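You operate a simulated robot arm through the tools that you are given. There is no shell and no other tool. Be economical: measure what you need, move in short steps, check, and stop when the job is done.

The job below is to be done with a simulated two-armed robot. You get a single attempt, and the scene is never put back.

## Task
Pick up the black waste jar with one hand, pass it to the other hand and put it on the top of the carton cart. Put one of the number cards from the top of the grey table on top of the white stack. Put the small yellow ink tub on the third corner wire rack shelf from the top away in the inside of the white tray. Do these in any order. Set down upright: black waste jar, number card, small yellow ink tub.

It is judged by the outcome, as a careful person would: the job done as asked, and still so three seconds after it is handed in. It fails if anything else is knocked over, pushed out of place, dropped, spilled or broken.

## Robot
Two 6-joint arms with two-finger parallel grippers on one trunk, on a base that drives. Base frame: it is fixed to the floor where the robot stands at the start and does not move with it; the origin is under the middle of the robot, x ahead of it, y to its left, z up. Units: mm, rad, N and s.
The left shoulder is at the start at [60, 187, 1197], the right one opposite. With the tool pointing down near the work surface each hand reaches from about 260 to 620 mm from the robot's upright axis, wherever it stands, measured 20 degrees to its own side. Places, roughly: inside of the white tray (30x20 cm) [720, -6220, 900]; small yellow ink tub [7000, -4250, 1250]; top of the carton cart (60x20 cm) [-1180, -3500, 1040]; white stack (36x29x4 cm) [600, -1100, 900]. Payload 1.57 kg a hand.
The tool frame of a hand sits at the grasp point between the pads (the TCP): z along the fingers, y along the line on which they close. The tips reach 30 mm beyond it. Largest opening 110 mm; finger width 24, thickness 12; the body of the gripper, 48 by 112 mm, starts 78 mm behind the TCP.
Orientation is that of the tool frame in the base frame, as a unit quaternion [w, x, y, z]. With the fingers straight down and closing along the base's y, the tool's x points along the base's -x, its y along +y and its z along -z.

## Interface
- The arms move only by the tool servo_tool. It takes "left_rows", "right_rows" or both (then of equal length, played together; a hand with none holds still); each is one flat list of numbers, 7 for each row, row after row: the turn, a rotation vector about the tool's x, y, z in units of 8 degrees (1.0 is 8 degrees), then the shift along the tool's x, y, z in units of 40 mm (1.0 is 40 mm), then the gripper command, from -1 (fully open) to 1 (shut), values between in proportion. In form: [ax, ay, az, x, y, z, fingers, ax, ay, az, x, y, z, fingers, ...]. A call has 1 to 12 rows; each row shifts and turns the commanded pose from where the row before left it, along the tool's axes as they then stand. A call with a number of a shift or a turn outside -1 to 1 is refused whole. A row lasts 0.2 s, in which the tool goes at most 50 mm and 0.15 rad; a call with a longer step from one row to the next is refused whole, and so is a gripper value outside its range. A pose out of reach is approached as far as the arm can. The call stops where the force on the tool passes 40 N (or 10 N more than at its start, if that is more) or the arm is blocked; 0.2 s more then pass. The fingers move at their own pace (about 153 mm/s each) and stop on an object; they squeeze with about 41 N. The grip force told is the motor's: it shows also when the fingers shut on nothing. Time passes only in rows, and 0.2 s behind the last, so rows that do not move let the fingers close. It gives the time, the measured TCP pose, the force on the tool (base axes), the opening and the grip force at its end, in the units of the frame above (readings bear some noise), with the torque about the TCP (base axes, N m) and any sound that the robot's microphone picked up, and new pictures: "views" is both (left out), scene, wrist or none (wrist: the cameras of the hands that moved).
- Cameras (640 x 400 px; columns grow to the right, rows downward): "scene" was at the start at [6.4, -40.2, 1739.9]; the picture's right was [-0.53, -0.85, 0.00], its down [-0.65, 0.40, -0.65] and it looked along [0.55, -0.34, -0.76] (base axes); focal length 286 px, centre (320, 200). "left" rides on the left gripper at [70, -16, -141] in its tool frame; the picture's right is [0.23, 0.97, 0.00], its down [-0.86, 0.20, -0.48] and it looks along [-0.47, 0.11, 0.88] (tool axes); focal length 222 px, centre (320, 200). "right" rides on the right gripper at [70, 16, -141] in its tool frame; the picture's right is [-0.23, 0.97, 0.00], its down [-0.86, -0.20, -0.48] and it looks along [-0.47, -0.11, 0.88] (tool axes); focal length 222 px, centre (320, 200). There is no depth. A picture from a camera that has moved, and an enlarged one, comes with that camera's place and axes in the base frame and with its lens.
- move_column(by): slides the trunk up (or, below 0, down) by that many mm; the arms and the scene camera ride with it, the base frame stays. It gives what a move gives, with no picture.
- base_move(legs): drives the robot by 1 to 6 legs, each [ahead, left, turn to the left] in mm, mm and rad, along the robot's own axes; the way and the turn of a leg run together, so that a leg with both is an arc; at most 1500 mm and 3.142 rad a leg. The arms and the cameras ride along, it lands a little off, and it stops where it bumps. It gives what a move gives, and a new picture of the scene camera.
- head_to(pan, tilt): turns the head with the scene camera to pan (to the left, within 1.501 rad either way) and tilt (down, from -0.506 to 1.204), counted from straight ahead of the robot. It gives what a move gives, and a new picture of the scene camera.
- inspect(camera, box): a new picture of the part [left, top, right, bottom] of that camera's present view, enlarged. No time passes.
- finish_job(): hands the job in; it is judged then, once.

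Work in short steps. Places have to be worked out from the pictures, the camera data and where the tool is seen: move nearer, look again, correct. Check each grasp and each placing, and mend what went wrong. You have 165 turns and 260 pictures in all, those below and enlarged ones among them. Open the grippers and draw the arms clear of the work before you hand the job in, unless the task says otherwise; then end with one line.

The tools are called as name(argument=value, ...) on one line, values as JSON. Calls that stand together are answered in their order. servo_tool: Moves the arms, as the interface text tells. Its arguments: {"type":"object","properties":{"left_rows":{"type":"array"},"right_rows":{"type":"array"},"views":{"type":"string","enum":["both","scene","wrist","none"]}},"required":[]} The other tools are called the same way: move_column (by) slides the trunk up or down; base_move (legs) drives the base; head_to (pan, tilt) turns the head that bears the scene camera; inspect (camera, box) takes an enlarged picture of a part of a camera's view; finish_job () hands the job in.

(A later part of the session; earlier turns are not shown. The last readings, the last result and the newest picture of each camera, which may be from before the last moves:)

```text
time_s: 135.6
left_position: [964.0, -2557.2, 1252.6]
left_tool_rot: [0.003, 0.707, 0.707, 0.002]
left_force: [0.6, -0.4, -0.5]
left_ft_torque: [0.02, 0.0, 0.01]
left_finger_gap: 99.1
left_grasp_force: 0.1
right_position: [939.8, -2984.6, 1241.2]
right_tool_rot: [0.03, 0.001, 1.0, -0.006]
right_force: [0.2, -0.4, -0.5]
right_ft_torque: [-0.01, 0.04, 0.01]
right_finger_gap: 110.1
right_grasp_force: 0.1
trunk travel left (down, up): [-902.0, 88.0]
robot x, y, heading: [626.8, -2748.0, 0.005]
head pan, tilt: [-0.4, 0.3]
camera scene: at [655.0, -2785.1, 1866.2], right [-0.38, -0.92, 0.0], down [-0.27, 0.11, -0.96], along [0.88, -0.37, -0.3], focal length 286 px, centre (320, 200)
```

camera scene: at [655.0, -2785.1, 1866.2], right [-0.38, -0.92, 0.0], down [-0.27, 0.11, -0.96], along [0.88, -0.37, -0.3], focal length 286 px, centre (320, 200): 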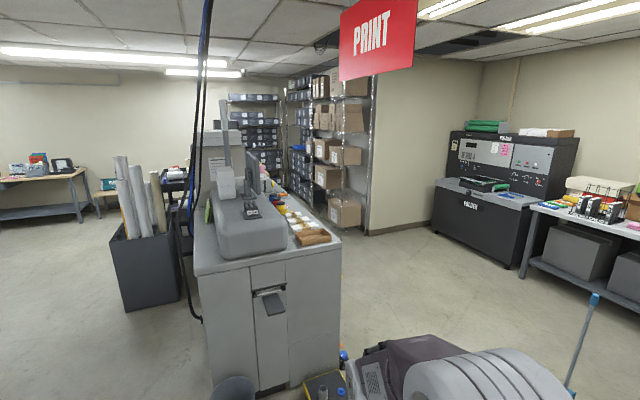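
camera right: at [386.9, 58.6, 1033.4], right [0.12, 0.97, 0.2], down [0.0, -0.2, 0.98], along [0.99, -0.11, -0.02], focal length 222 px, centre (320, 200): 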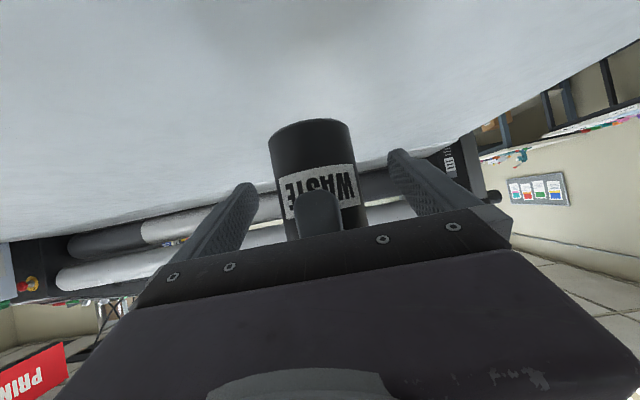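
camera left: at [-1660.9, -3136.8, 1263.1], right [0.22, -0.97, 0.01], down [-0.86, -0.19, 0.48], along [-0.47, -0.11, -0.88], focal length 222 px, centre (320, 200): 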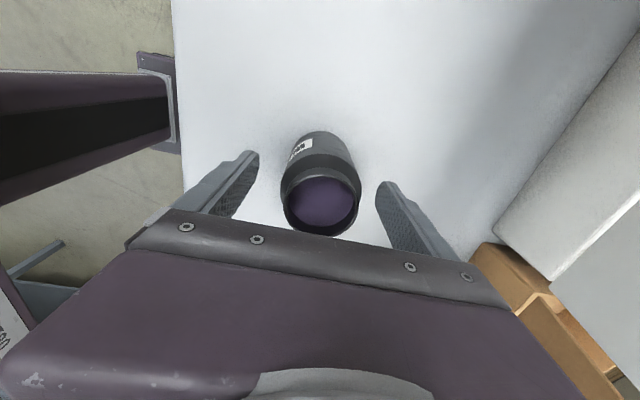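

The grey machine front is at x≈2340 (y -2673 to -3614), and the racks lie beyond. I go to (1500,-2900), then look right before strafing.

base_move(legs=[[860, -150, 0]])

head_to(pan=-1.4, tilt=0.6)

```text
time_s: 140.3
left_position: [1827.6, -2710.7, 1252.7]
left_tool_rot: [0.002, 0.709, 0.705, 0.003]
left_force: [0.2, 0.2, 0.5]
left_ft_torque: [-0.01, -0.02, 0.01]
left_finger_gap: 99.1
left_grasp_force: 0.0
right_position: [1800.6, -3135.5, 1241.8]
right_tool_rot: [0.032, 0.004, 0.999, -0.007]
right_force: [-1.0, 0.3, 0.4]
right_ft_torque: [-0.02, -0.03, -0.02]
right_finger_gap: 109.8
right_grasp_force: 0.2
trunk travel left (down, up): [-902.0, 88.0]
robot x, y, heading: [1494.3, -2898.1, -0.004]
head pan, tilt: [-0.4, 0.3]
camera scene: at [1516.9, -2935.2, 1866.3], right [-0.39, -0.92, 0.0], down [-0.27, 0.12, -0.96], along [0.88, -0.37, -0.29], focal length 286 px, centre (320, 200)
```

scene: 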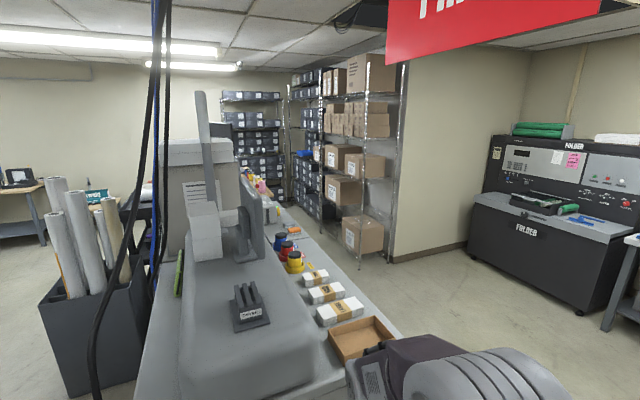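

```text
time_s: 141.5
left_position: [1828.5, -2710.1, 1251.0]
left_tool_rot: [0.002, 0.71, 0.704, 0.002]
left_force: [-0.7, 0.4, 0.0]
left_ft_torque: [0.01, 0.0, -0.01]
left_finger_gap: 99.0
left_grasp_force: 0.2
right_position: [1801.7, -3135.8, 1241.1]
right_tool_rot: [0.03, 0.005, 1.0, -0.006]
right_force: [1.4, -0.2, 0.4]
right_ft_torque: [-0.01, -0.01, 0.0]
right_finger_gap: 109.9
right_grasp_force: 0.0
trunk travel left (down, up): [-902.0, 88.0]
robot x, y, heading: [1491.5, -2898.0, 0.003]
head pan, tilt: [-1.4, 0.6]
camera scene: at [1447.3, -2986.0, 1838.8], right [-0.99, -0.17, 0.0], down [-0.1, 0.56, -0.83], along [0.14, -0.81, -0.56], focal length 286 px, centre (320, 200)
```

scene: 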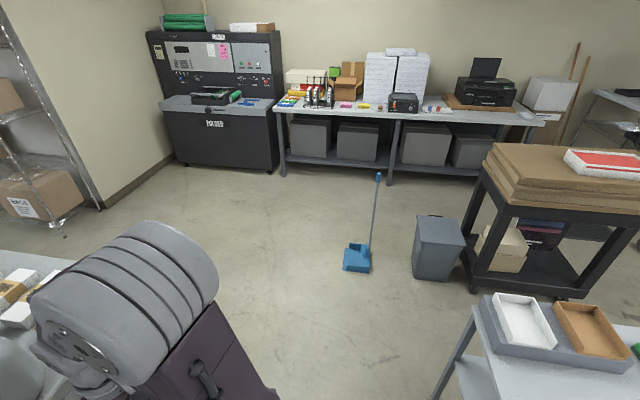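

The broom is at about (1400,-4700), the label table is left behind, and the white tray is seen on the far bench at about px (437,108). I strafe to y≈-4000 and then go ahead between the machine and the racks.

base_move(legs=[[0, -1100, 0], [500, -170, 0]])

head_to(pan=0, tilt=0.35)

```text
time_s: 149.9
left_position: [2311.0, -3993.2, 1252.3]
left_tool_rot: [0.003, 0.708, 0.706, 0.003]
left_force: [0.0, -0.2, 1.1]
left_ft_torque: [-0.03, -0.01, 0.0]
left_finger_gap: 98.8
left_grasp_force: 0.0
right_position: [2286.7, -4419.7, 1242.1]
right_tool_rot: [0.03, 0.003, 1.0, -0.006]
right_force: [-0.1, -0.5, -0.2]
right_ft_torque: [0.0, -0.02, 0.04]
right_finger_gap: 110.3
right_grasp_force: 0.1
trunk travel left (down, up): [-902.0, 88.0]
robot x, y, heading: [1976.9, -4183.8, -0.0]
head pan, tilt: [-1.4, 0.6]
camera scene: at [1930.6, -4270.0, 1838.7], right [-0.99, -0.17, 0.0], down [-0.1, 0.56, -0.83], along [0.14, -0.81, -0.56], focal length 286 px, centre (320, 200)
```

scene: 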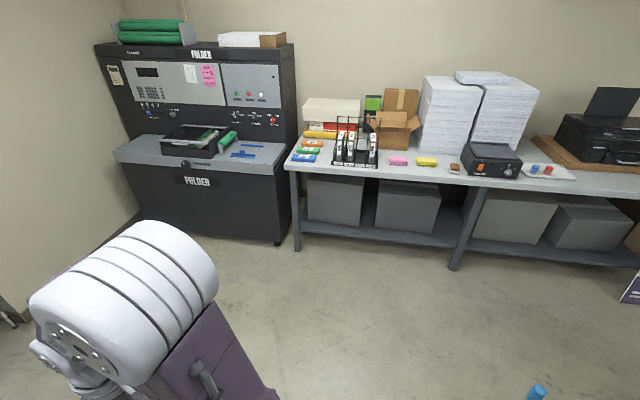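

```text
time_s: 151.4
left_position: [2314.3, -3995.8, 1252.1]
left_tool_rot: [0.001, 0.708, 0.706, 0.002]
left_force: [0.1, -0.3, -0.5]
left_ft_torque: [-0.01, 0.01, 0.04]
left_finger_gap: 99.0
left_grasp_force: 0.1
right_position: [2287.7, -4419.3, 1242.1]
right_tool_rot: [0.03, 0.002, 1.0, -0.007]
right_force: [-0.3, 0.0, -0.9]
right_ft_torque: [-0.01, 0.0, -0.01]
right_finger_gap: 110.1
right_grasp_force: 0.1
trunk travel left (down, up): [-902.0, 88.0]
robot x, y, heading: [1974.1, -4183.6, -0.004]
head pan, tilt: [0.0, 0.351]
camera scene: at [2011.6, -4183.9, 1861.5], right [0.0, -1.0, 0.0], down [-0.34, 0.0, -0.94], along [0.94, 0.0, -0.34], focal length 286 px, centre (320, 200)
```

scene: 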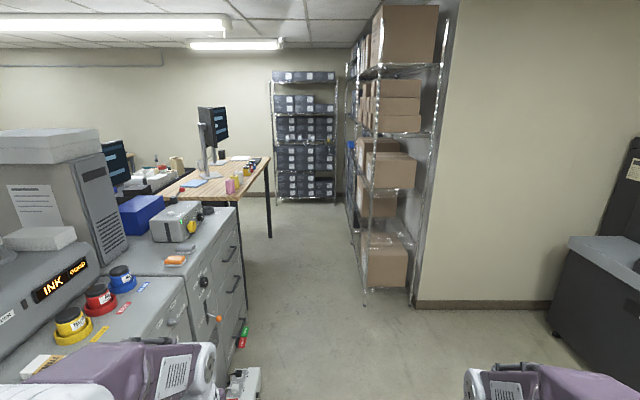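

The corridor ahead is clear at y≈-4080, and the corner rack is at x≈7000. I zoom at the shelf.

inspect(camera="scene", box=[260, 60, 360, 210])

base_move(legs=[[1500, 110, 0], [1300, 0, 0]])

```text
2.67 times, centred on (310, 135) of scene
camera zoom: at [2011.6, -4183.9, 1861.5], right [0.0, -1.0, 0.0], down [-0.34, 0.0, -0.94], along [0.94, 0.0, -0.34], focal length 762 px, centre (347, 373)
```

zoom: 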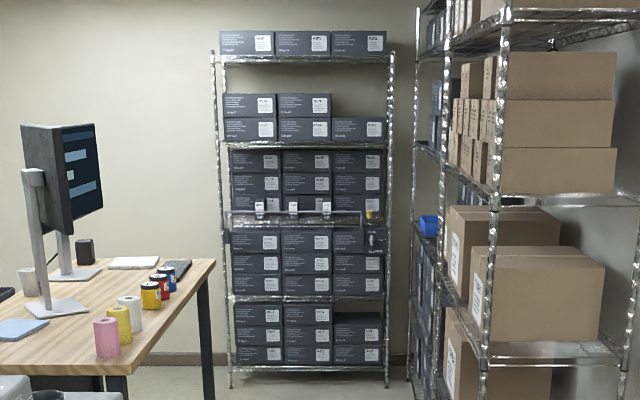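

```text
refused: leg 1 is longer than a leg can be; nothing moved
```

The third shelf has a rail and small tubs in front, the yellow one at the right. I drive down the corridor.

base_move(legs=[[1480, 100, 0], [1400, 0, 0]])

inspect(camera="scene", box=[200, 100, 440, 250])

```text
time_s: 165.1
left_position: [5135.9, -3882.2, 1251.7]
left_tool_rot: [0.003, 0.708, 0.706, 0.002]
left_force: [-0.4, 0.3, -0.1]
left_ft_torque: [0.0, -0.02, 0.0]
left_finger_gap: 99.0
left_grasp_force: 0.2
right_position: [5111.5, -4306.2, 1242.1]
right_tool_rot: [0.031, 0.002, 1.0, -0.006]
right_force: [0.2, 0.4, 0.7]
right_ft_torque: [0.04, -0.01, 0.04]
right_finger_gap: 110.1
right_grasp_force: 0.1
trunk travel left (down, up): [-902.0, 88.0]
robot x, y, heading: [4801.5, -4072.7, 0.003]
head pan, tilt: [0.0, 0.351]
camera scene: at [4833.4, -4071.1, 1861.5], right [0.0, -1.0, 0.0], down [-0.34, 0.0, -0.94], along [0.94, 0.0, -0.34], focal length 286 px, centre (320, 200)
```

scene: 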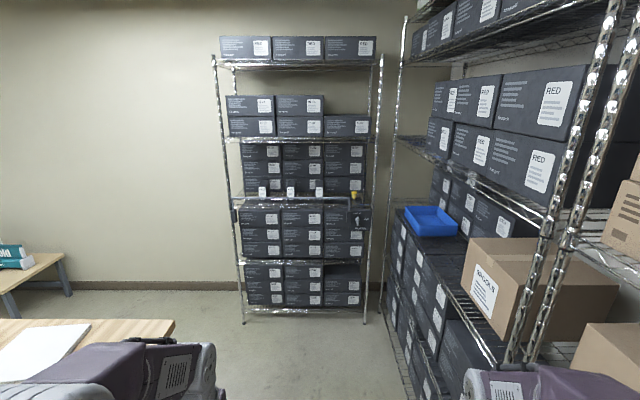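

```text
2.67 times, centred on (320, 175) of scene
camera zoom: at [4833.4, -4071.1, 1861.5], right [0.0, -1.0, 0.0], down [-0.34, 0.0, -0.94], along [0.94, 0.0, -0.34], focal length 762 px, centre (320, 267)
```

zoom: 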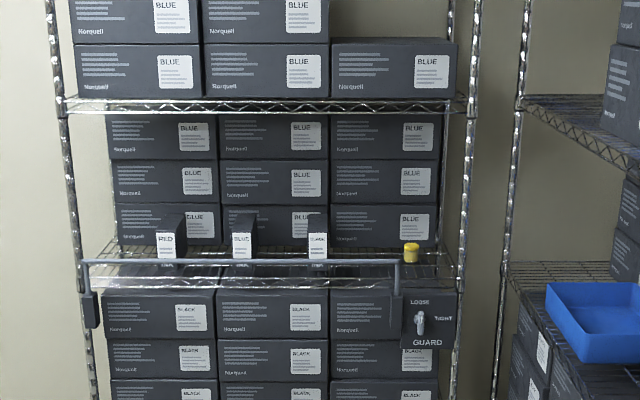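

The yellow tub sits on the third shelf just right of the guard-rail end, near (6870,-4330,1165). I drive closer for a detailed look.

base_move(legs=[[1250, -60, 0]])

head_to(pan=-0.35, tilt=0.65)

inspect(camera="scene", box=[220, 100, 420, 230])

```text
time_s: 171.4
left_position: [6386.3, -3946.4, 1252.1]
left_tool_rot: [0.002, 0.711, 0.703, 0.003]
left_force: [0.1, -0.2, -0.2]
left_ft_torque: [-0.01, 0.0, -0.04]
left_finger_gap: 99.1
left_grasp_force: 0.1
right_position: [6357.5, -4371.8, 1241.4]
right_tool_rot: [0.029, 0.006, 1.0, -0.006]
right_force: [-0.2, 0.0, -0.9]
right_ft_torque: [0.0, -0.01, 0.01]
right_finger_gap: 110.0
right_grasp_force: 0.0
trunk travel left (down, up): [-902.0, 88.0]
robot x, y, heading: [6044.0, -4134.2, -0.008]
head pan, tilt: [0.0, 0.351]
camera scene: at [6081.4, -4133.5, 1861.5], right [-0.01, -1.0, 0.0], down [-0.34, 0.0, -0.94], along [0.94, -0.01, -0.34], focal length 286 px, centre (320, 200)
```

scene: 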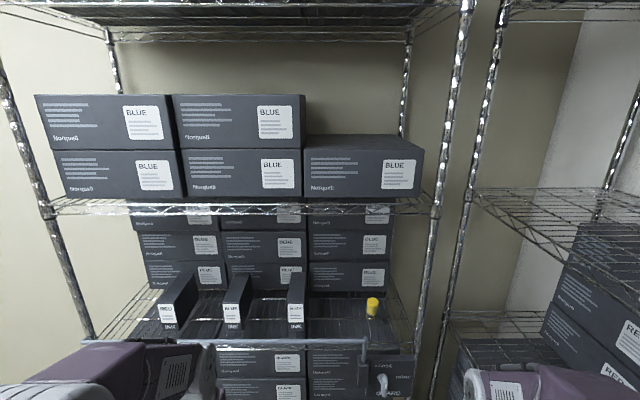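

```text
time_s: 172.2
left_position: [6386.7, -3946.5, 1252.1]
left_tool_rot: [0.003, 0.711, 0.703, 0.001]
left_force: [0.4, -0.9, 0.2]
left_ft_torque: [-0.02, 0.0, -0.01]
left_finger_gap: 99.0
left_grasp_force: 0.0
right_position: [6357.8, -4372.3, 1241.6]
right_tool_rot: [0.031, 0.007, 0.999, -0.007]
right_force: [0.5, -0.3, 0.5]
right_ft_torque: [0.0, 0.0, 0.0]
right_finger_gap: 109.7
right_grasp_force: 0.1
trunk travel left (down, up): [-902.0, 88.0]
robot x, y, heading: [6049.2, -4133.7, -0.007]
head pan, tilt: [-0.351, 0.649]
camera scene: at [6071.2, -4163.3, 1834.5], right [-0.35, -0.94, 0.0], down [-0.57, 0.21, -0.8], along [0.75, -0.28, -0.6], focal length 286 px, centre (320, 200)
```

scene: 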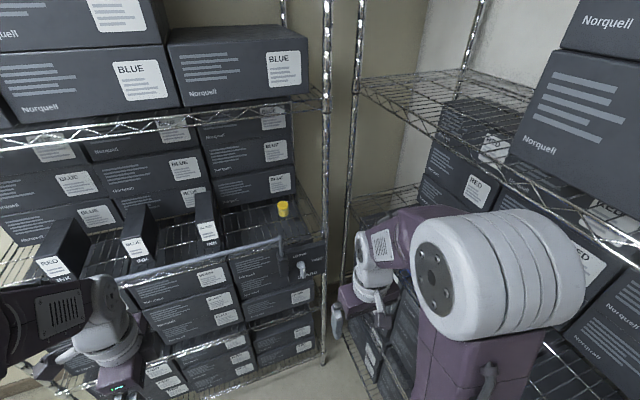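

```text
3.08 times, centred on (320, 165) of scene
camera zoom: at [6071.2, -4163.3, 1834.5], right [-0.35, -0.94, 0.0], down [-0.57, 0.21, -0.8], along [0.75, -0.28, -0.6], focal length 879 px, centre (320, 308)
```

zoom: 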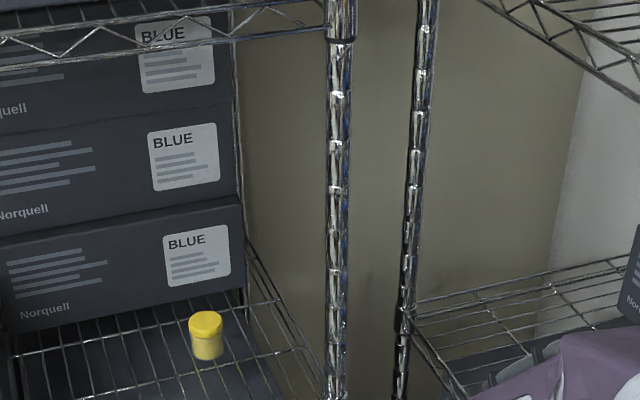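

I triangulate the tub at (6885,-4323), z 1158–1208, with the rail end at about y -4280. I'll come in from above the rail at ~45° tilt. First I raise the trunk, then extend and pitch the right hand in free air.

move_column(by=80)

servo_tool(right_rows=[0, 0, 0, -0.94, 0.2, 0, -1, 0, 0, 0, -0.94, 0.2, 0, -1, 0, 0, 0, -0.94, 0.2, 0, -1, 0, 0, 0, -0.94, 0.2, 0, -1, 0, -0.863, 0, 0, 0.2, 0, -1, 0, -0.863, 0, 0, 0.2, 0, -1, 0, -0.863, 0, 0, 0.2, 0, -1, 0, -0.863, 0, 0, 0.2, 0, -1, 0, -0.863, 0, 0, 0.2, 0, -1, 0, -0.863, 0, 0, 0.2, 0, -1, 0, 0, 0, 0, 0, 0, -1], views="both")

```text
time_s: 173.4
left_position: [6386.2, -3946.1, 1331.3]
left_tool_rot: [0.002, 0.711, 0.703, 0.002]
left_force: [0.9, 0.3, 0.3]
left_ft_torque: [0.0, 0.01, 0.01]
left_finger_gap: 99.2
left_grasp_force: 0.0
right_position: [6357.3, -4371.7, 1320.7]
right_tool_rot: [0.031, 0.006, 0.999, -0.006]
right_force: [1.1, 0.1, 0.5]
right_ft_torque: [-0.01, -0.02, -0.01]
right_finger_gap: 110.2
right_grasp_force: 0.0
trunk travel left (down, up): [-982.0, 8.0]
robot x, y, heading: [6049.4, -4130.8, -0.007]
head pan, tilt: [-0.351, 0.649]
```

```text
time_s: 175.8
left_position: [6385.4, -3945.3, 1330.9]
left_tool_rot: [0.003, 0.711, 0.703, 0.002]
left_force: [0.0, -0.1, 0.1]
left_ft_torque: [0.0, 0.01, 0.03]
left_finger_gap: 99.0
left_grasp_force: 0.1
right_position: [6509.4, -4271.0, 1325.9]
right_tool_rot: [0.336, -0.008, 0.941, 0.043]
right_force: [-0.2, -0.5, 0.0]
right_ft_torque: [0.05, 0.01, 0.0]
right_finger_gap: 110.0
right_grasp_force: 0.1
right hand out of reach, approached as far as the arm can: row 9, 10
trunk travel left (down, up): [-982.0, 8.0]
robot x, y, heading: [6046.2, -4136.1, -0.012]
head pan, tilt: [-0.351, 0.649]
camera scene: at [6071.3, -4163.2, 1914.4], right [-0.35, -0.94, 0.0], down [-0.57, 0.21, -0.8], along [0.75, -0.28, -0.6], focal length 286 px, centre (320, 200)
camera right: at [6364.2, -4266.0, 1392.6], right [0.13, 0.97, 0.22], down [0.37, -0.25, 0.89], along [0.92, -0.04, -0.39], focal length 222 px, centre (320, 200)
```

scene: 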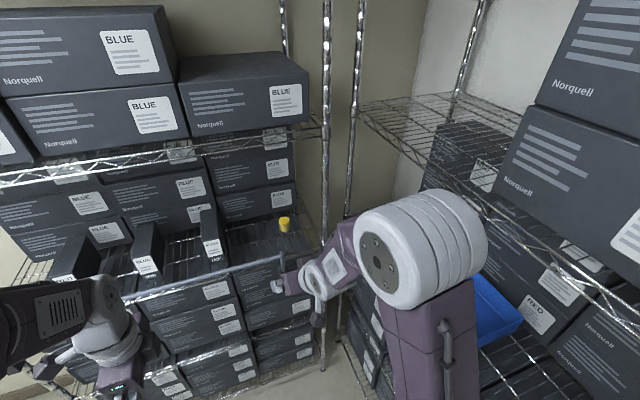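
right: 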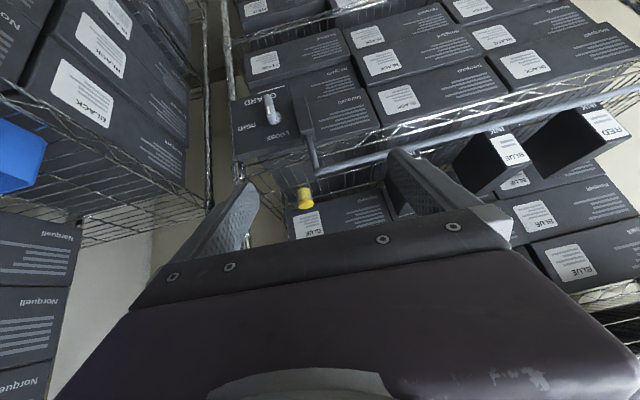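

The wrist view shows the tub and the rail end clearly. I drive ahead 240 mm at this height, above the rail.

base_move(legs=[[240, -30, 0.01]])

servo_tool(right_rows=[0, 0, 0, 0.5, -0.2, 0.5, -1, 0, 0, 0, 0, 0, 0, -1], views="both")

```text
time_s: 177.6
left_position: [6619.8, -3974.3, 1332.4]
left_tool_rot: [0.004, 0.708, 0.706, 0.004]
left_force: [0.0, 0.3, 0.1]
left_ft_torque: [-0.02, -0.06, 0.01]
left_finger_gap: 99.1
left_grasp_force: 0.1
right_position: [6745.0, -4298.1, 1328.7]
right_tool_rot: [0.338, -0.012, 0.94, 0.044]
right_force: [-0.5, -0.3, -0.6]
right_ft_torque: [-0.02, -0.02, 0.0]
right_finger_gap: 110.2
right_grasp_force: 0.0
trunk travel left (down, up): [-982.0, 8.0]
robot x, y, heading: [6288.2, -4168.3, 0.001]
head pan, tilt: [-0.351, 0.649]
camera scene: at [6303.5, -4193.4, 1914.6], right [-0.34, -0.94, 0.0], down [-0.57, 0.21, -0.8], along [0.75, -0.27, -0.6], focal length 286 px, centre (320, 200)
```

scene: 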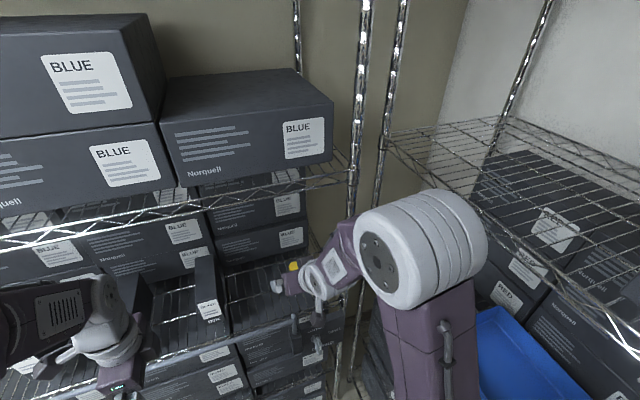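

```text
time_s: 178.2
left_position: [6622.0, -3974.0, 1332.2]
left_tool_rot: [0.003, 0.708, 0.706, 0.003]
left_force: [0.8, -0.5, 0.1]
left_ft_torque: [0.0, -0.06, -0.01]
left_finger_gap: 98.7
left_grasp_force: 0.0
right_position: [6745.1, -4303.5, 1300.4]
right_tool_rot: [0.336, -0.012, 0.941, 0.044]
right_force: [0.9, 0.4, -0.3]
right_ft_torque: [0.01, -0.01, 0.0]
right_finger_gap: 110.2
right_grasp_force: 0.0
trunk travel left (down, up): [-982.0, 8.0]
robot x, y, heading: [6289.0, -4168.2, 0.004]
head pan, tilt: [-0.351, 0.649]
camera scene: at [6307.7, -4194.0, 1914.5], right [-0.34, -0.94, 0.0], down [-0.57, 0.21, -0.8], along [0.75, -0.27, -0.6], focal length 286 px, centre (320, 200)
camera right: at [6600.5, -4299.6, 1366.0], right [0.12, 0.97, 0.22], down [0.37, -0.25, 0.9], along [0.92, -0.03, -0.39], focal length 222 px, centre (320, 200)
```

scene: 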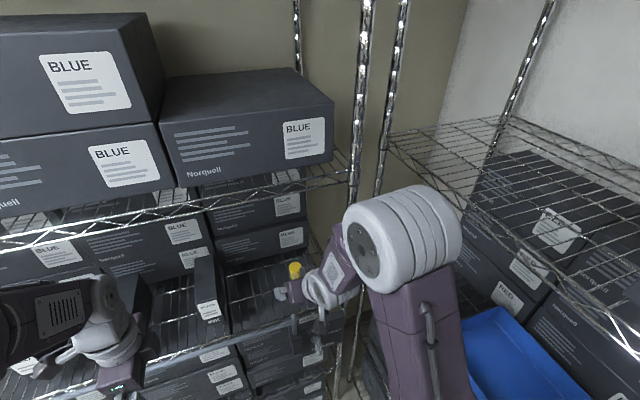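
right: 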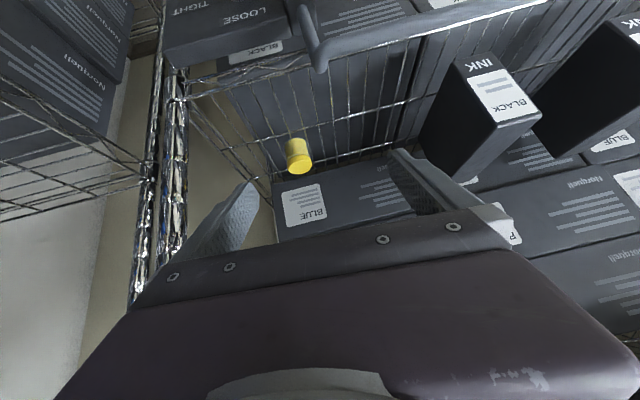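

I zoom both cameras onto the tub to fix its place.

inspect(camera="scene", box=[250, 235, 350, 305])

inspect(camera="right", box=[240, 110, 360, 190])

```text
5.71 times, centred on (300, 270) of scene
camera zoom: at [6307.7, -4194.0, 1914.5], right [-0.34, -0.94, 0.0], down [-0.57, 0.21, -0.8], along [0.75, -0.27, -0.6], focal length 1633 px, centre (434, -200)
```

zoom: 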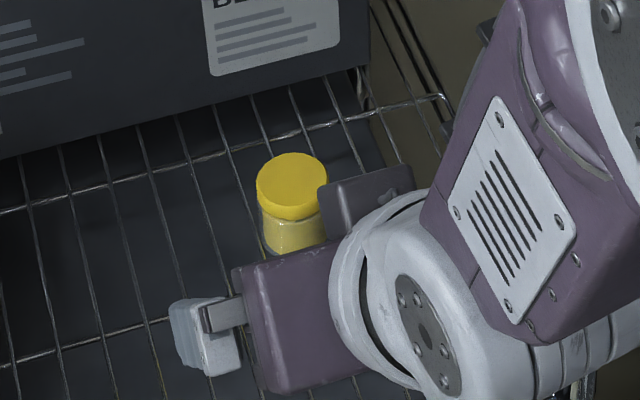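

```text
5.00 times, centred on (300, 150) of right
camera zoom: at [6600.5, -4299.6, 1366.0], right [0.12, 0.97, 0.22], down [0.37, -0.25, 0.9], along [0.92, -0.03, -0.39], focal length 1111 px, centre (420, 450)
```

zoom: 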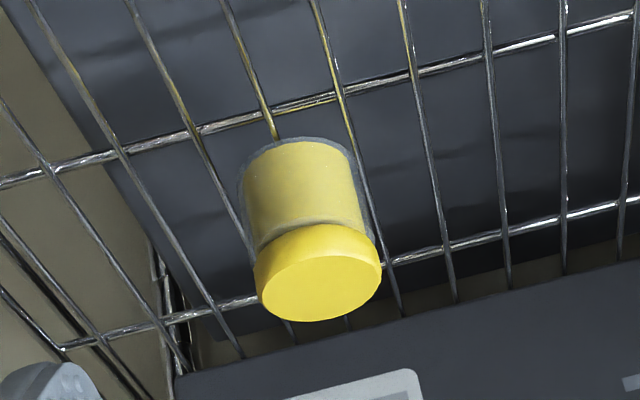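

The refined tub position is lid top at (6934,-4332), z ≈1158, ⌀43 and about 50 tall, with the shelf at ≈1108. I drive 50 mm further, square up the hand orientation and lower partway.

base_move(legs=[[50, -10, 0]])

servo_tool(right_rows=[0.65, -0.715, -0.08, 0, 0, 0, -1, 0, 0, 0, 0.3, -0.3, 0.6, -0.6, 0, 0, 0, 0.4, -0.2, 0.7, -0.6, 0, 0, 0, 0, 0, 0, -0.6], views="both")

```text
time_s: 179.1
left_position: [6660.6, -3981.1, 1333.6]
left_tool_rot: [0.006, 0.708, 0.707, 0.005]
left_force: [-1.0, 0.2, 1.2]
left_ft_torque: [-0.01, -0.11, -0.02]
left_finger_gap: 98.9
left_grasp_force: 0.2
right_position: [6784.8, -4311.3, 1303.8]
right_tool_rot: [0.34, -0.013, 0.939, 0.044]
right_force: [-0.8, -0.5, -0.6]
right_ft_torque: [-0.02, -0.07, -0.04]
right_finger_gap: 110.0
right_grasp_force: 0.1
trunk travel left (down, up): [-982.0, 8.0]
robot x, y, heading: [6337.2, -4173.9, 0.004]
head pan, tilt: [-0.351, 0.649]
camera scene: at [6341.2, -4200.5, 1914.7], right [-0.34, -0.94, 0.0], down [-0.56, 0.2, -0.8], along [0.75, -0.27, -0.6], focal length 286 px, centre (320, 200)
```

scene: 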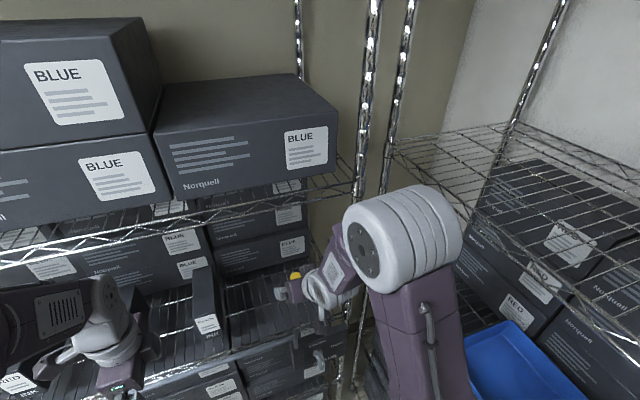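

```text
time_s: 180.1
left_position: [6674.7, -3984.8, 1330.3]
left_tool_rot: [0.001, 0.707, 0.707, 0.002]
left_force: [0.7, 0.3, -0.3]
left_ft_torque: [-0.03, -0.01, -0.02]
left_finger_gap: 99.2
left_grasp_force: 0.1
right_position: [6816.0, -4332.1, 1241.0]
right_tool_rot: [0.383, -0.001, 0.924, 0.001]
right_force: [-0.2, 0.2, -0.7]
right_ft_torque: [0.01, 0.02, 0.0]
right_finger_gap: 88.3
right_grasp_force: 0.0
trunk travel left (down, up): [-982.0, 8.0]
robot x, y, heading: [6336.7, -4175.5, 0.002]
head pan, tilt: [-0.351, 0.649]
camera scene: at [6362.5, -4204.6, 1914.4], right [-0.34, -0.94, 0.0], down [-0.57, 0.21, -0.8], along [0.75, -0.27, -0.61], focal length 286 px, centre (320, 200)
camera right: at [6666.4, -4315.0, 1293.2], right [0.16, 0.97, 0.16], down [0.27, -0.2, 0.94], along [0.95, -0.11, -0.29], focal length 222 px, centre (320, 200)
```

scene: 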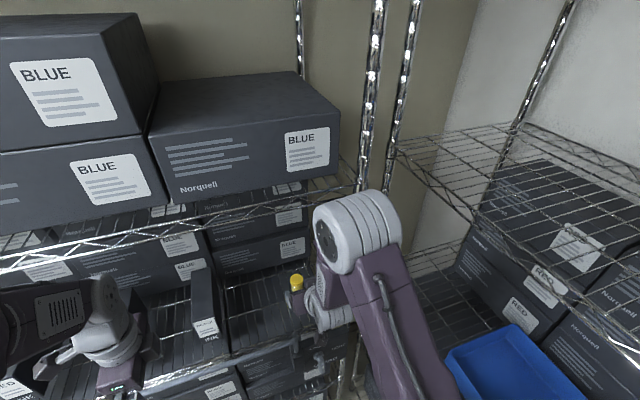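
right: 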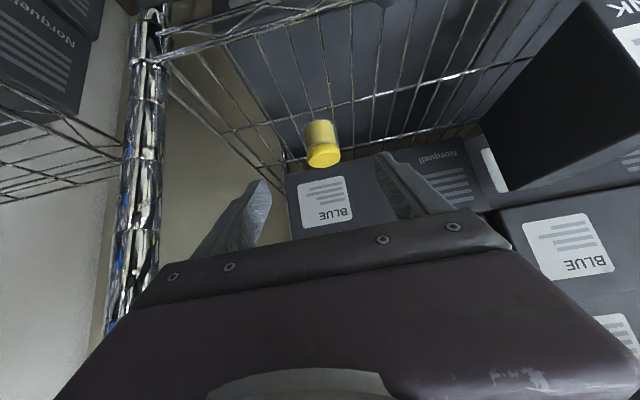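

Orientation is square, and the tub lid top is confirmed at (6934,-4331,1153). I move forward over it, then halfway down.

servo_tool(right_rows=[0, 0, 0, -0.52, 0, 0.52, -0.5, 0, 0, 0, -0.52, 0, 0.52, -0.5, 0, 0, 0, -0.52, 0, 0.52, -0.5, 0, 0, 0, -0.52, 0, 0.52, -0.5, 0, 0, 0, 0.44, 0, 0.44, -0.5, 0, 0, 0, 0.44, 0, 0.44, -0.5, 0, 0, 0, 0, 0, 0, -0.5], views="both")

```text
time_s: 181.7
left_position: [6671.5, -3983.8, 1331.9]
left_tool_rot: [0.002, 0.708, 0.707, 0.002]
left_force: [-0.8, 0.1, 0.2]
left_ft_torque: [-0.01, 0.0, -0.01]
left_finger_gap: 98.9
left_grasp_force: 0.0
right_position: [6928.2, -4331.4, 1193.4]
right_tool_rot: [0.382, 0.0, 0.924, 0.0]
right_force: [-0.4, -0.4, -0.3]
right_ft_torque: [-0.02, 0.02, 0.04]
right_finger_gap: 82.4
right_grasp_force: 0.1
trunk travel left (down, up): [-982.0, 8.0]
robot x, y, heading: [6334.6, -4178.1, 0.007]
head pan, tilt: [-0.351, 0.649]
camera scene: at [6358.0, -4203.9, 1914.5], right [-0.34, -0.94, 0.0], down [-0.57, 0.21, -0.8], along [0.75, -0.27, -0.6], focal length 286 px, centre (320, 200)
camera right: at [6777.8, -4315.8, 1244.4], right [0.16, 0.97, 0.16], down [0.27, -0.2, 0.94], along [0.95, -0.11, -0.29], focal length 222 px, centre (320, 200)
```

scene: 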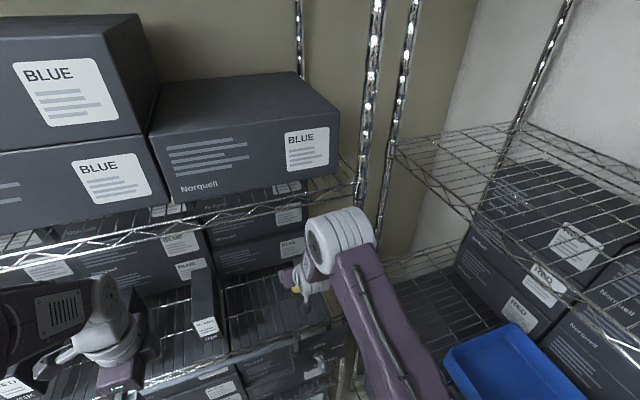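
right: 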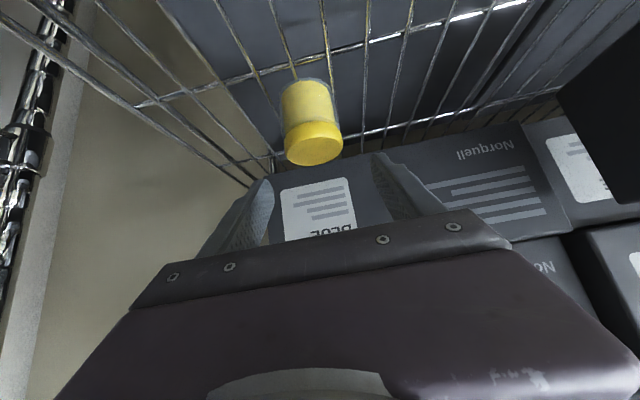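

I'm centred over the tub. I lower 47 mm and check before closing.

servo_tool(right_rows=[0, 0, 0, 0.28, 0, 0.28, -0.5, 0, 0, 0, 0.28, 0, 0.28, -0.5, 0, 0, 0, 0.27, 0, 0.27, -0.5, 0, 0, 0, 0, 0, 0, -0.5], views="wrist")

```text
time_s: 182.7
left_position: [6672.0, -3983.6, 1333.0]
left_tool_rot: [0.002, 0.708, 0.707, 0.002]
left_force: [-0.8, 0.6, -0.2]
left_ft_torque: [0.01, 0.01, -0.01]
left_finger_gap: 99.1
left_grasp_force: 0.1
right_position: [6927.2, -4330.6, 1146.0]
right_tool_rot: [0.382, 0.0, 0.924, 0.0]
right_force: [-0.3, 0.3, 0.1]
right_ft_torque: [0.0, -0.01, -0.01]
right_finger_gap: 82.3
right_grasp_force: 0.0
trunk travel left (down, up): [-982.0, 8.0]
robot x, y, heading: [6335.1, -4171.9, 0.006]
head pan, tilt: [-0.351, 0.649]
camera right: at [6777.9, -4314.5, 1196.7], right [0.16, 0.97, 0.16], down [0.27, -0.2, 0.94], along [0.95, -0.11, -0.29], focal length 222 px, centre (320, 200)
```

right: 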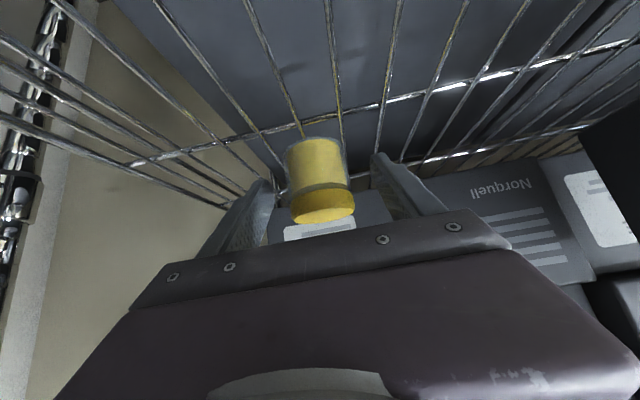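

The fingers straddle the tub well, so I close gently.

servo_tool(right_rows=[0, 0, 0, 0, 0, 0, 0, 0, 0, 0, 0, 0, 0, 0.4, 0, 0, 0, 0, 0, 0, 1, 0, 0, 0, 0, 0, 0, 1, 0, 0, 0, 0, 0, 0, 1], views="wrist")

```text
time_s: 183.9
left_position: [6671.4, -3984.5, 1332.5]
left_tool_rot: [0.002, 0.707, 0.708, 0.002]
left_force: [0.3, -0.2, -0.1]
left_ft_torque: [0.01, -0.01, 0.01]
left_finger_gap: 98.9
left_grasp_force: 0.1
right_position: [6928.7, -4330.4, 1144.8]
right_tool_rot: [0.383, 0.0, 0.924, 0.0]
right_force: [-0.6, 0.2, 0.1]
right_ft_torque: [-0.01, -0.02, -0.04]
right_finger_gap: 42.9
right_grasp_force: 41.2
trunk travel left (down, up): [-982.0, 8.0]
robot x, y, heading: [6333.3, -4179.4, 0.008]
head pan, tilt: [-0.351, 0.649]
camera right: at [6778.1, -4314.5, 1196.9], right [0.16, 0.97, 0.16], down [0.27, -0.2, 0.94], along [0.95, -0.11, -0.29], focal length 222 px, centre (320, 200)
```

right: 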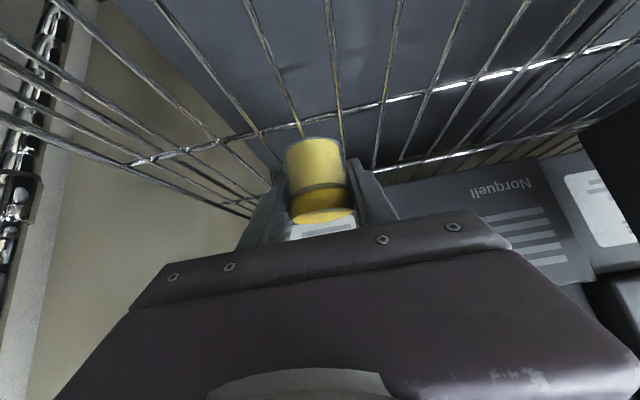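

Gripped at 42.9 mm. Trial lift of ~12 mm.

servo_tool(right_rows=[0, 0, 0, -0.1, 0, -0.1, 1, 0, 0, 0, -0.12, 0, -0.12, 1, 0, 0, 0, 0, 0, 0, 1], views="wrist")

```text
time_s: 184.7
left_position: [6671.6, -3983.5, 1332.8]
left_tool_rot: [0.002, 0.706, 0.708, 0.002]
left_force: [-0.2, -0.2, 0.2]
left_ft_torque: [0.0, -0.01, 0.0]
left_finger_gap: 98.8
left_grasp_force: 0.0
right_position: [6928.4, -4333.6, 1158.9]
right_tool_rot: [0.382, 0.0, 0.924, 0.0]
right_force: [0.4, 0.2, -0.7]
right_ft_torque: [-0.06, -0.01, -0.01]
right_finger_gap: 43.0
right_grasp_force: 40.9
trunk travel left (down, up): [-982.0, 8.0]
robot x, y, heading: [6335.3, -4173.2, -0.002]
head pan, tilt: [-0.351, 0.649]
camera right: at [6778.2, -4315.9, 1209.5], right [0.16, 0.97, 0.16], down [0.27, -0.2, 0.94], along [0.95, -0.11, -0.29], focal length 222 px, centre (320, 200)
```

right: 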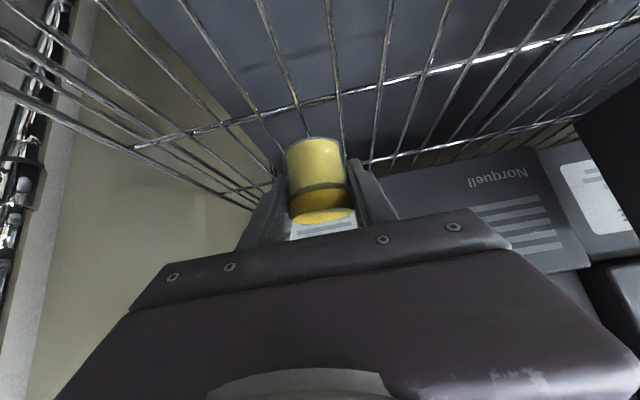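

The tub comes up with the hand. I lift another 100 mm, then back the base out.

servo_tool(right_rows=[0, 0, 0, -0.35, 0, -0.35, 1, 0, 0, 0, -0.36, 0, -0.36, 1, 0, 0, 0, -0.36, 0, -0.36, 1, 0, 0, 0, -0.36, 0, -0.36, 1, 0, 0, 0, -0.36, 0, -0.36, 1, 0, 0, 0, 0, 0, 0, 1], views="wrist")

base_move(legs=[[-600, 0, 0]])

```text
time_s: 186.1
left_position: [6672.9, -3984.9, 1330.9]
left_tool_rot: [0.001, 0.707, 0.708, 0.002]
left_force: [0.0, -0.4, -0.3]
left_ft_torque: [0.0, 0.02, -0.02]
left_finger_gap: 98.8
left_grasp_force: 0.0
right_position: [6931.1, -4332.8, 1258.8]
right_tool_rot: [0.382, 0.0, 0.924, 0.001]
right_force: [0.0, 0.0, -0.8]
right_ft_torque: [-0.01, 0.03, -0.01]
right_finger_gap: 42.8
right_grasp_force: 41.3
trunk travel left (down, up): [-982.0, 8.0]
robot x, y, heading: [6333.3, -4176.9, 0.003]
head pan, tilt: [-0.351, 0.649]
camera right: at [6781.3, -4316.2, 1310.7], right [0.16, 0.97, 0.16], down [0.27, -0.2, 0.94], along [0.95, -0.11, -0.29], focal length 222 px, centre (320, 200)
```

right: 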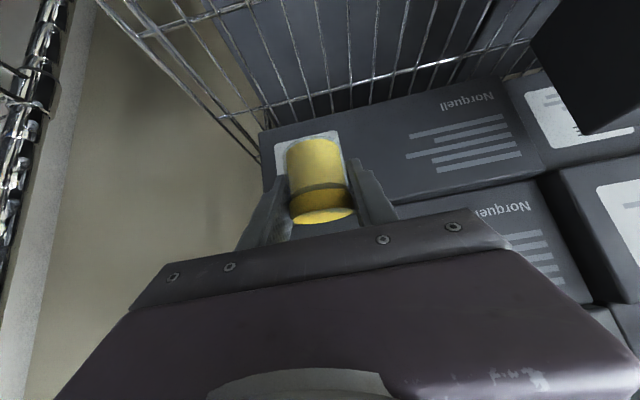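

```text
time_s: 189.5
left_position: [6081.2, -3987.0, 1332.0]
left_tool_rot: [0.001, 0.709, 0.705, 0.0]
left_force: [0.5, 0.6, -0.4]
left_ft_torque: [-0.02, 0.03, -0.01]
left_finger_gap: 99.0
left_grasp_force: 0.0
right_position: [6337.7, -4336.2, 1258.3]
right_tool_rot: [0.382, 0.001, 0.924, 0.0]
right_force: [-0.6, 0.7, -0.4]
right_ft_torque: [-0.02, 0.02, 0.02]
right_finger_gap: 42.9
right_grasp_force: 41.2
trunk travel left (down, up): [-982.0, 8.0]
robot x, y, heading: [5741.4, -4175.9, -0.002]
head pan, tilt: [-0.351, 0.649]
camera scene: at [5767.9, -4204.8, 1914.4], right [-0.34, -0.94, 0.0], down [-0.57, 0.21, -0.8], along [0.75, -0.27, -0.61], focal length 286 px, centre (320, 200)
```

scene: 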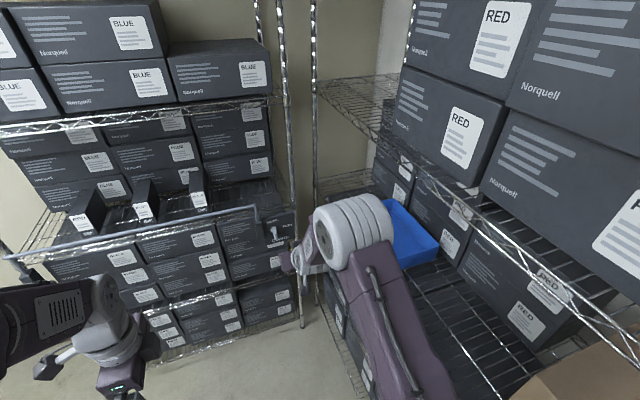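

The tub is out of the rack and held. I reverse along the corridor to the open area.

base_move(legs=[[-1450, 50, 0], [-1450, 0, 0], [-800, -40, 0]])

inspect(camera="right", box=[160, 80, 480, 280])

```text
time_s: 207.3
left_position: [2395.2, -3986.3, 1331.6]
left_tool_rot: [0.001, 0.713, 0.701, 0.001]
left_force: [0.1, -0.2, 0.0]
left_ft_torque: [0.0, 0.03, 0.0]
left_finger_gap: 99.5
left_grasp_force: 0.0
right_position: [2648.8, -4340.5, 1259.0]
right_tool_rot: [0.382, 0.007, 0.924, -0.001]
right_force: [0.3, 0.2, -0.7]
right_ft_torque: [0.01, 0.0, 0.01]
right_finger_gap: 42.7
right_grasp_force: 40.2
trunk travel left (down, up): [-982.0, 8.0]
robot x, y, heading: [2052.3, -4172.6, -0.01]
head pan, tilt: [-0.351, 0.649]
camera scene: at [2079.3, -4201.6, 1914.4], right [-0.36, -0.93, 0.0], down [-0.57, 0.21, -0.8], along [0.74, -0.28, -0.61], focal length 286 px, centre (320, 200)
```

scene: 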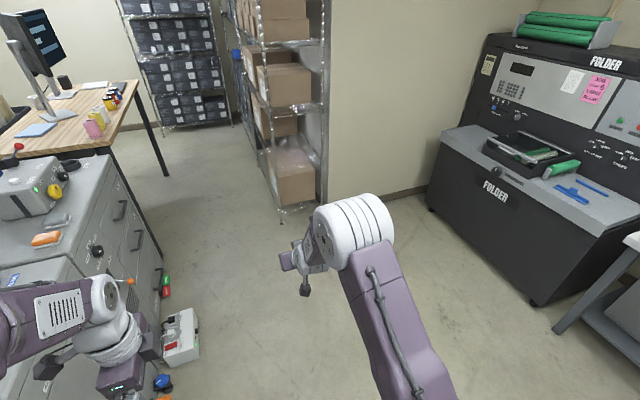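

```text
2.00 times, centred on (320, 180) of right
camera zoom: at [2499.2, -4320.5, 1309.9], right [0.18, 0.97, 0.16], down [0.27, -0.2, 0.94], along [0.95, -0.12, -0.29], focal length 444 px, centre (320, 240)
```

zoom: 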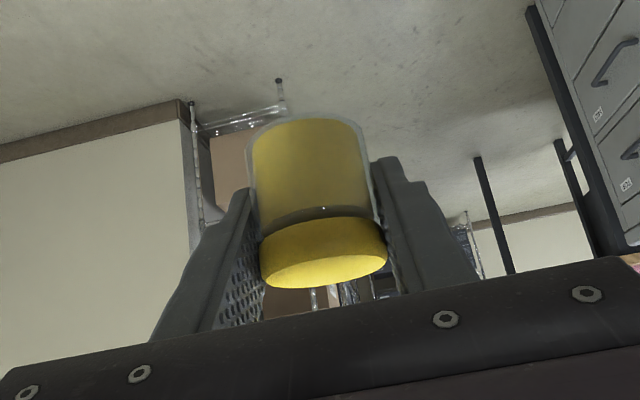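

Tub secure. I turn right to face the bench, advance to y≈-5290 and look for the tray.

base_move(legs=[[0, 0, -1.56], [1110, 0, 0]])

head_to(pan=-0.6, tilt=0.55)

```text
time_s: 216.8
left_position: [2237.3, -5617.8, 1331.2]
left_tool_rot: [0.004, 1.0, 0.0, 0.0]
left_force: [0.5, -0.2, -0.7]
left_ft_torque: [-0.03, -0.04, -0.01]
left_finger_gap: 99.0
left_grasp_force: 0.0
right_position: [1885.8, -5876.4, 1258.8]
right_tool_rot: [0.271, 0.653, 0.653, -0.27]
right_force: [-0.7, 0.3, -1.2]
right_ft_torque: [-0.02, 0.04, -0.02]
right_finger_gap: 42.7
right_grasp_force: 41.0
trunk travel left (down, up): [-982.0, 8.0]
robot x, y, heading: [2044.4, -5281.0, -1.566]
head pan, tilt: [-0.351, 0.649]
camera scene: at [2014.6, -5301.2, 1914.5], right [-0.94, 0.34, 0.0], down [0.21, 0.57, -0.8], along [-0.27, -0.75, -0.6], focal length 286 px, centre (320, 200)
```

scene: 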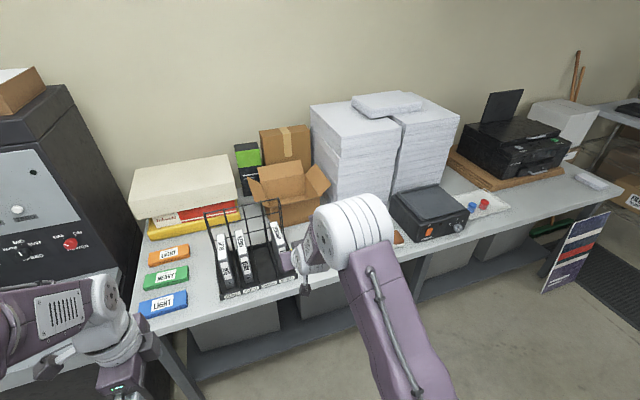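

```text
time_s: 217.6
left_position: [2235.6, -5618.6, 1330.4]
left_tool_rot: [0.002, 1.0, -0.001, 0.001]
left_force: [-0.5, 0.6, 0.2]
left_ft_torque: [-0.01, 0.0, 0.02]
left_finger_gap: 98.9
left_grasp_force: 0.1
right_position: [1886.6, -5876.6, 1260.2]
right_tool_rot: [0.272, 0.653, 0.653, -0.27]
right_force: [-0.4, -0.1, -1.2]
right_ft_torque: [0.0, -0.03, -0.01]
right_finger_gap: 43.0
right_grasp_force: 41.6
trunk travel left (down, up): [-982.0, 8.0]
robot x, y, heading: [2043.3, -5283.6, -1.57]
head pan, tilt: [-0.6, 0.55]
camera scene: at [1993.7, -5295.3, 1923.2], right [-0.83, 0.56, 0.0], down [0.29, 0.43, -0.85], along [-0.48, -0.71, -0.52], focal length 286 px, centre (320, 200)
```

scene: 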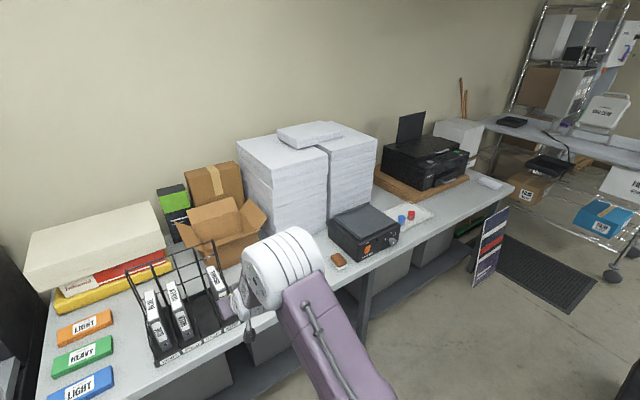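

The white tray, with red and blue tubs in it, lies between the black box and the printer at about (680,-6215). I strafe right in front of the bench.

base_move(legs=[[0, -1190, 0]])

head_to(pan=-0.2, tilt=0.75)

inspect(camera="right", box=[0, 0, 640, 400])

```text
time_s: 223.6
left_position: [1046.5, -5609.1, 1331.1]
left_tool_rot: [0.002, 1.0, -0.016, 0.0]
left_force: [-0.1, -0.5, -0.1]
left_ft_torque: [0.01, -0.02, 0.01]
left_finger_gap: 99.2
left_grasp_force: 0.1
right_position: [689.7, -5858.8, 1260.7]
right_tool_rot: [0.267, 0.663, 0.644, -0.275]
right_force: [0.9, -0.3, -1.0]
right_ft_torque: [-0.01, 0.04, 0.01]
right_finger_gap: 42.8
right_grasp_force: 41.2
trunk travel left (down, up): [-982.0, 8.0]
robot x, y, heading: [861.7, -5268.7, -1.598]
head pan, tilt: [-0.6, 0.55]
camera scene: at [814.5, -5280.2, 1923.3], right [-0.81, 0.59, 0.0], down [0.31, 0.42, -0.85], along [-0.5, -0.69, -0.52], focal length 286 px, centre (320, 200)
```

scene: 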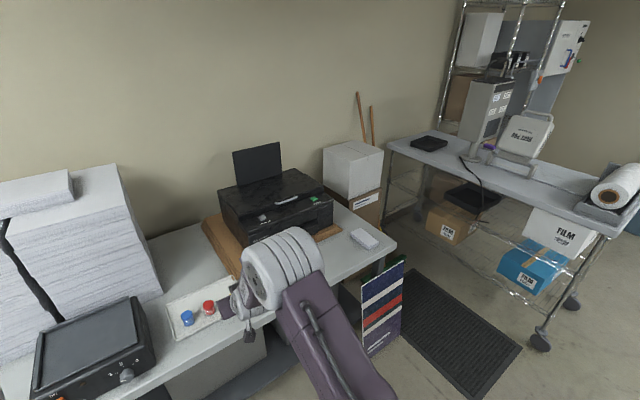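

```text
time_s: 224.5
left_position: [1044.6, -5609.6, 1331.2]
left_tool_rot: [0.002, 1.0, -0.016, 0.001]
left_force: [-0.2, 0.8, -0.2]
left_ft_torque: [0.03, 0.01, -0.02]
left_finger_gap: 99.1
left_grasp_force: 0.1
right_position: [688.8, -5857.6, 1259.6]
right_tool_rot: [0.267, 0.663, 0.643, -0.274]
right_force: [-0.3, 0.9, -0.7]
right_ft_torque: [0.0, 0.03, 0.03]
right_finger_gap: 42.7
right_grasp_force: 41.2
trunk travel left (down, up): [-982.0, 8.0]
robot x, y, heading: [860.5, -5270.3, -1.598]
head pan, tilt: [-0.201, 0.75]
camera scene: at [846.5, -5288.1, 1905.9], right [-0.97, 0.23, 0.0], down [0.15, 0.66, -0.73], along [-0.17, -0.71, -0.68], focal length 286 px, centre (320, 200)
```

scene: 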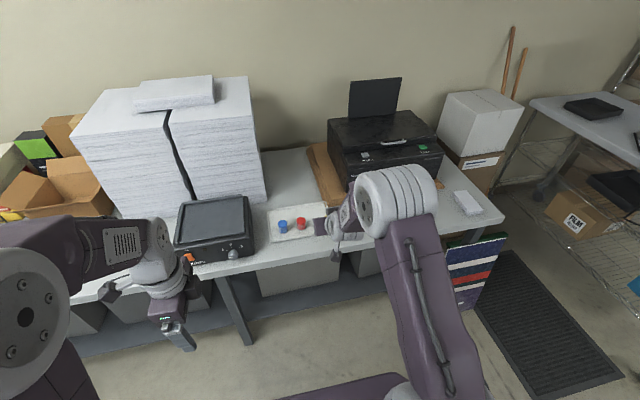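

```text
1.00 times, centred on (320, 200) of right (not enlarged: the box is as wide or as high as the picture)
camera zoom: at [708.0, -5708.9, 1310.4], right [0.97, -0.19, 0.16], down [-0.21, -0.26, 0.94], along [-0.14, -0.95, -0.29], focal length 222 px, centre (320, 200)
```

zoom: 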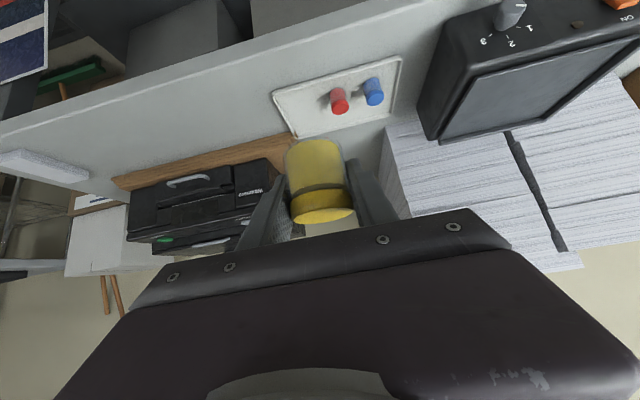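

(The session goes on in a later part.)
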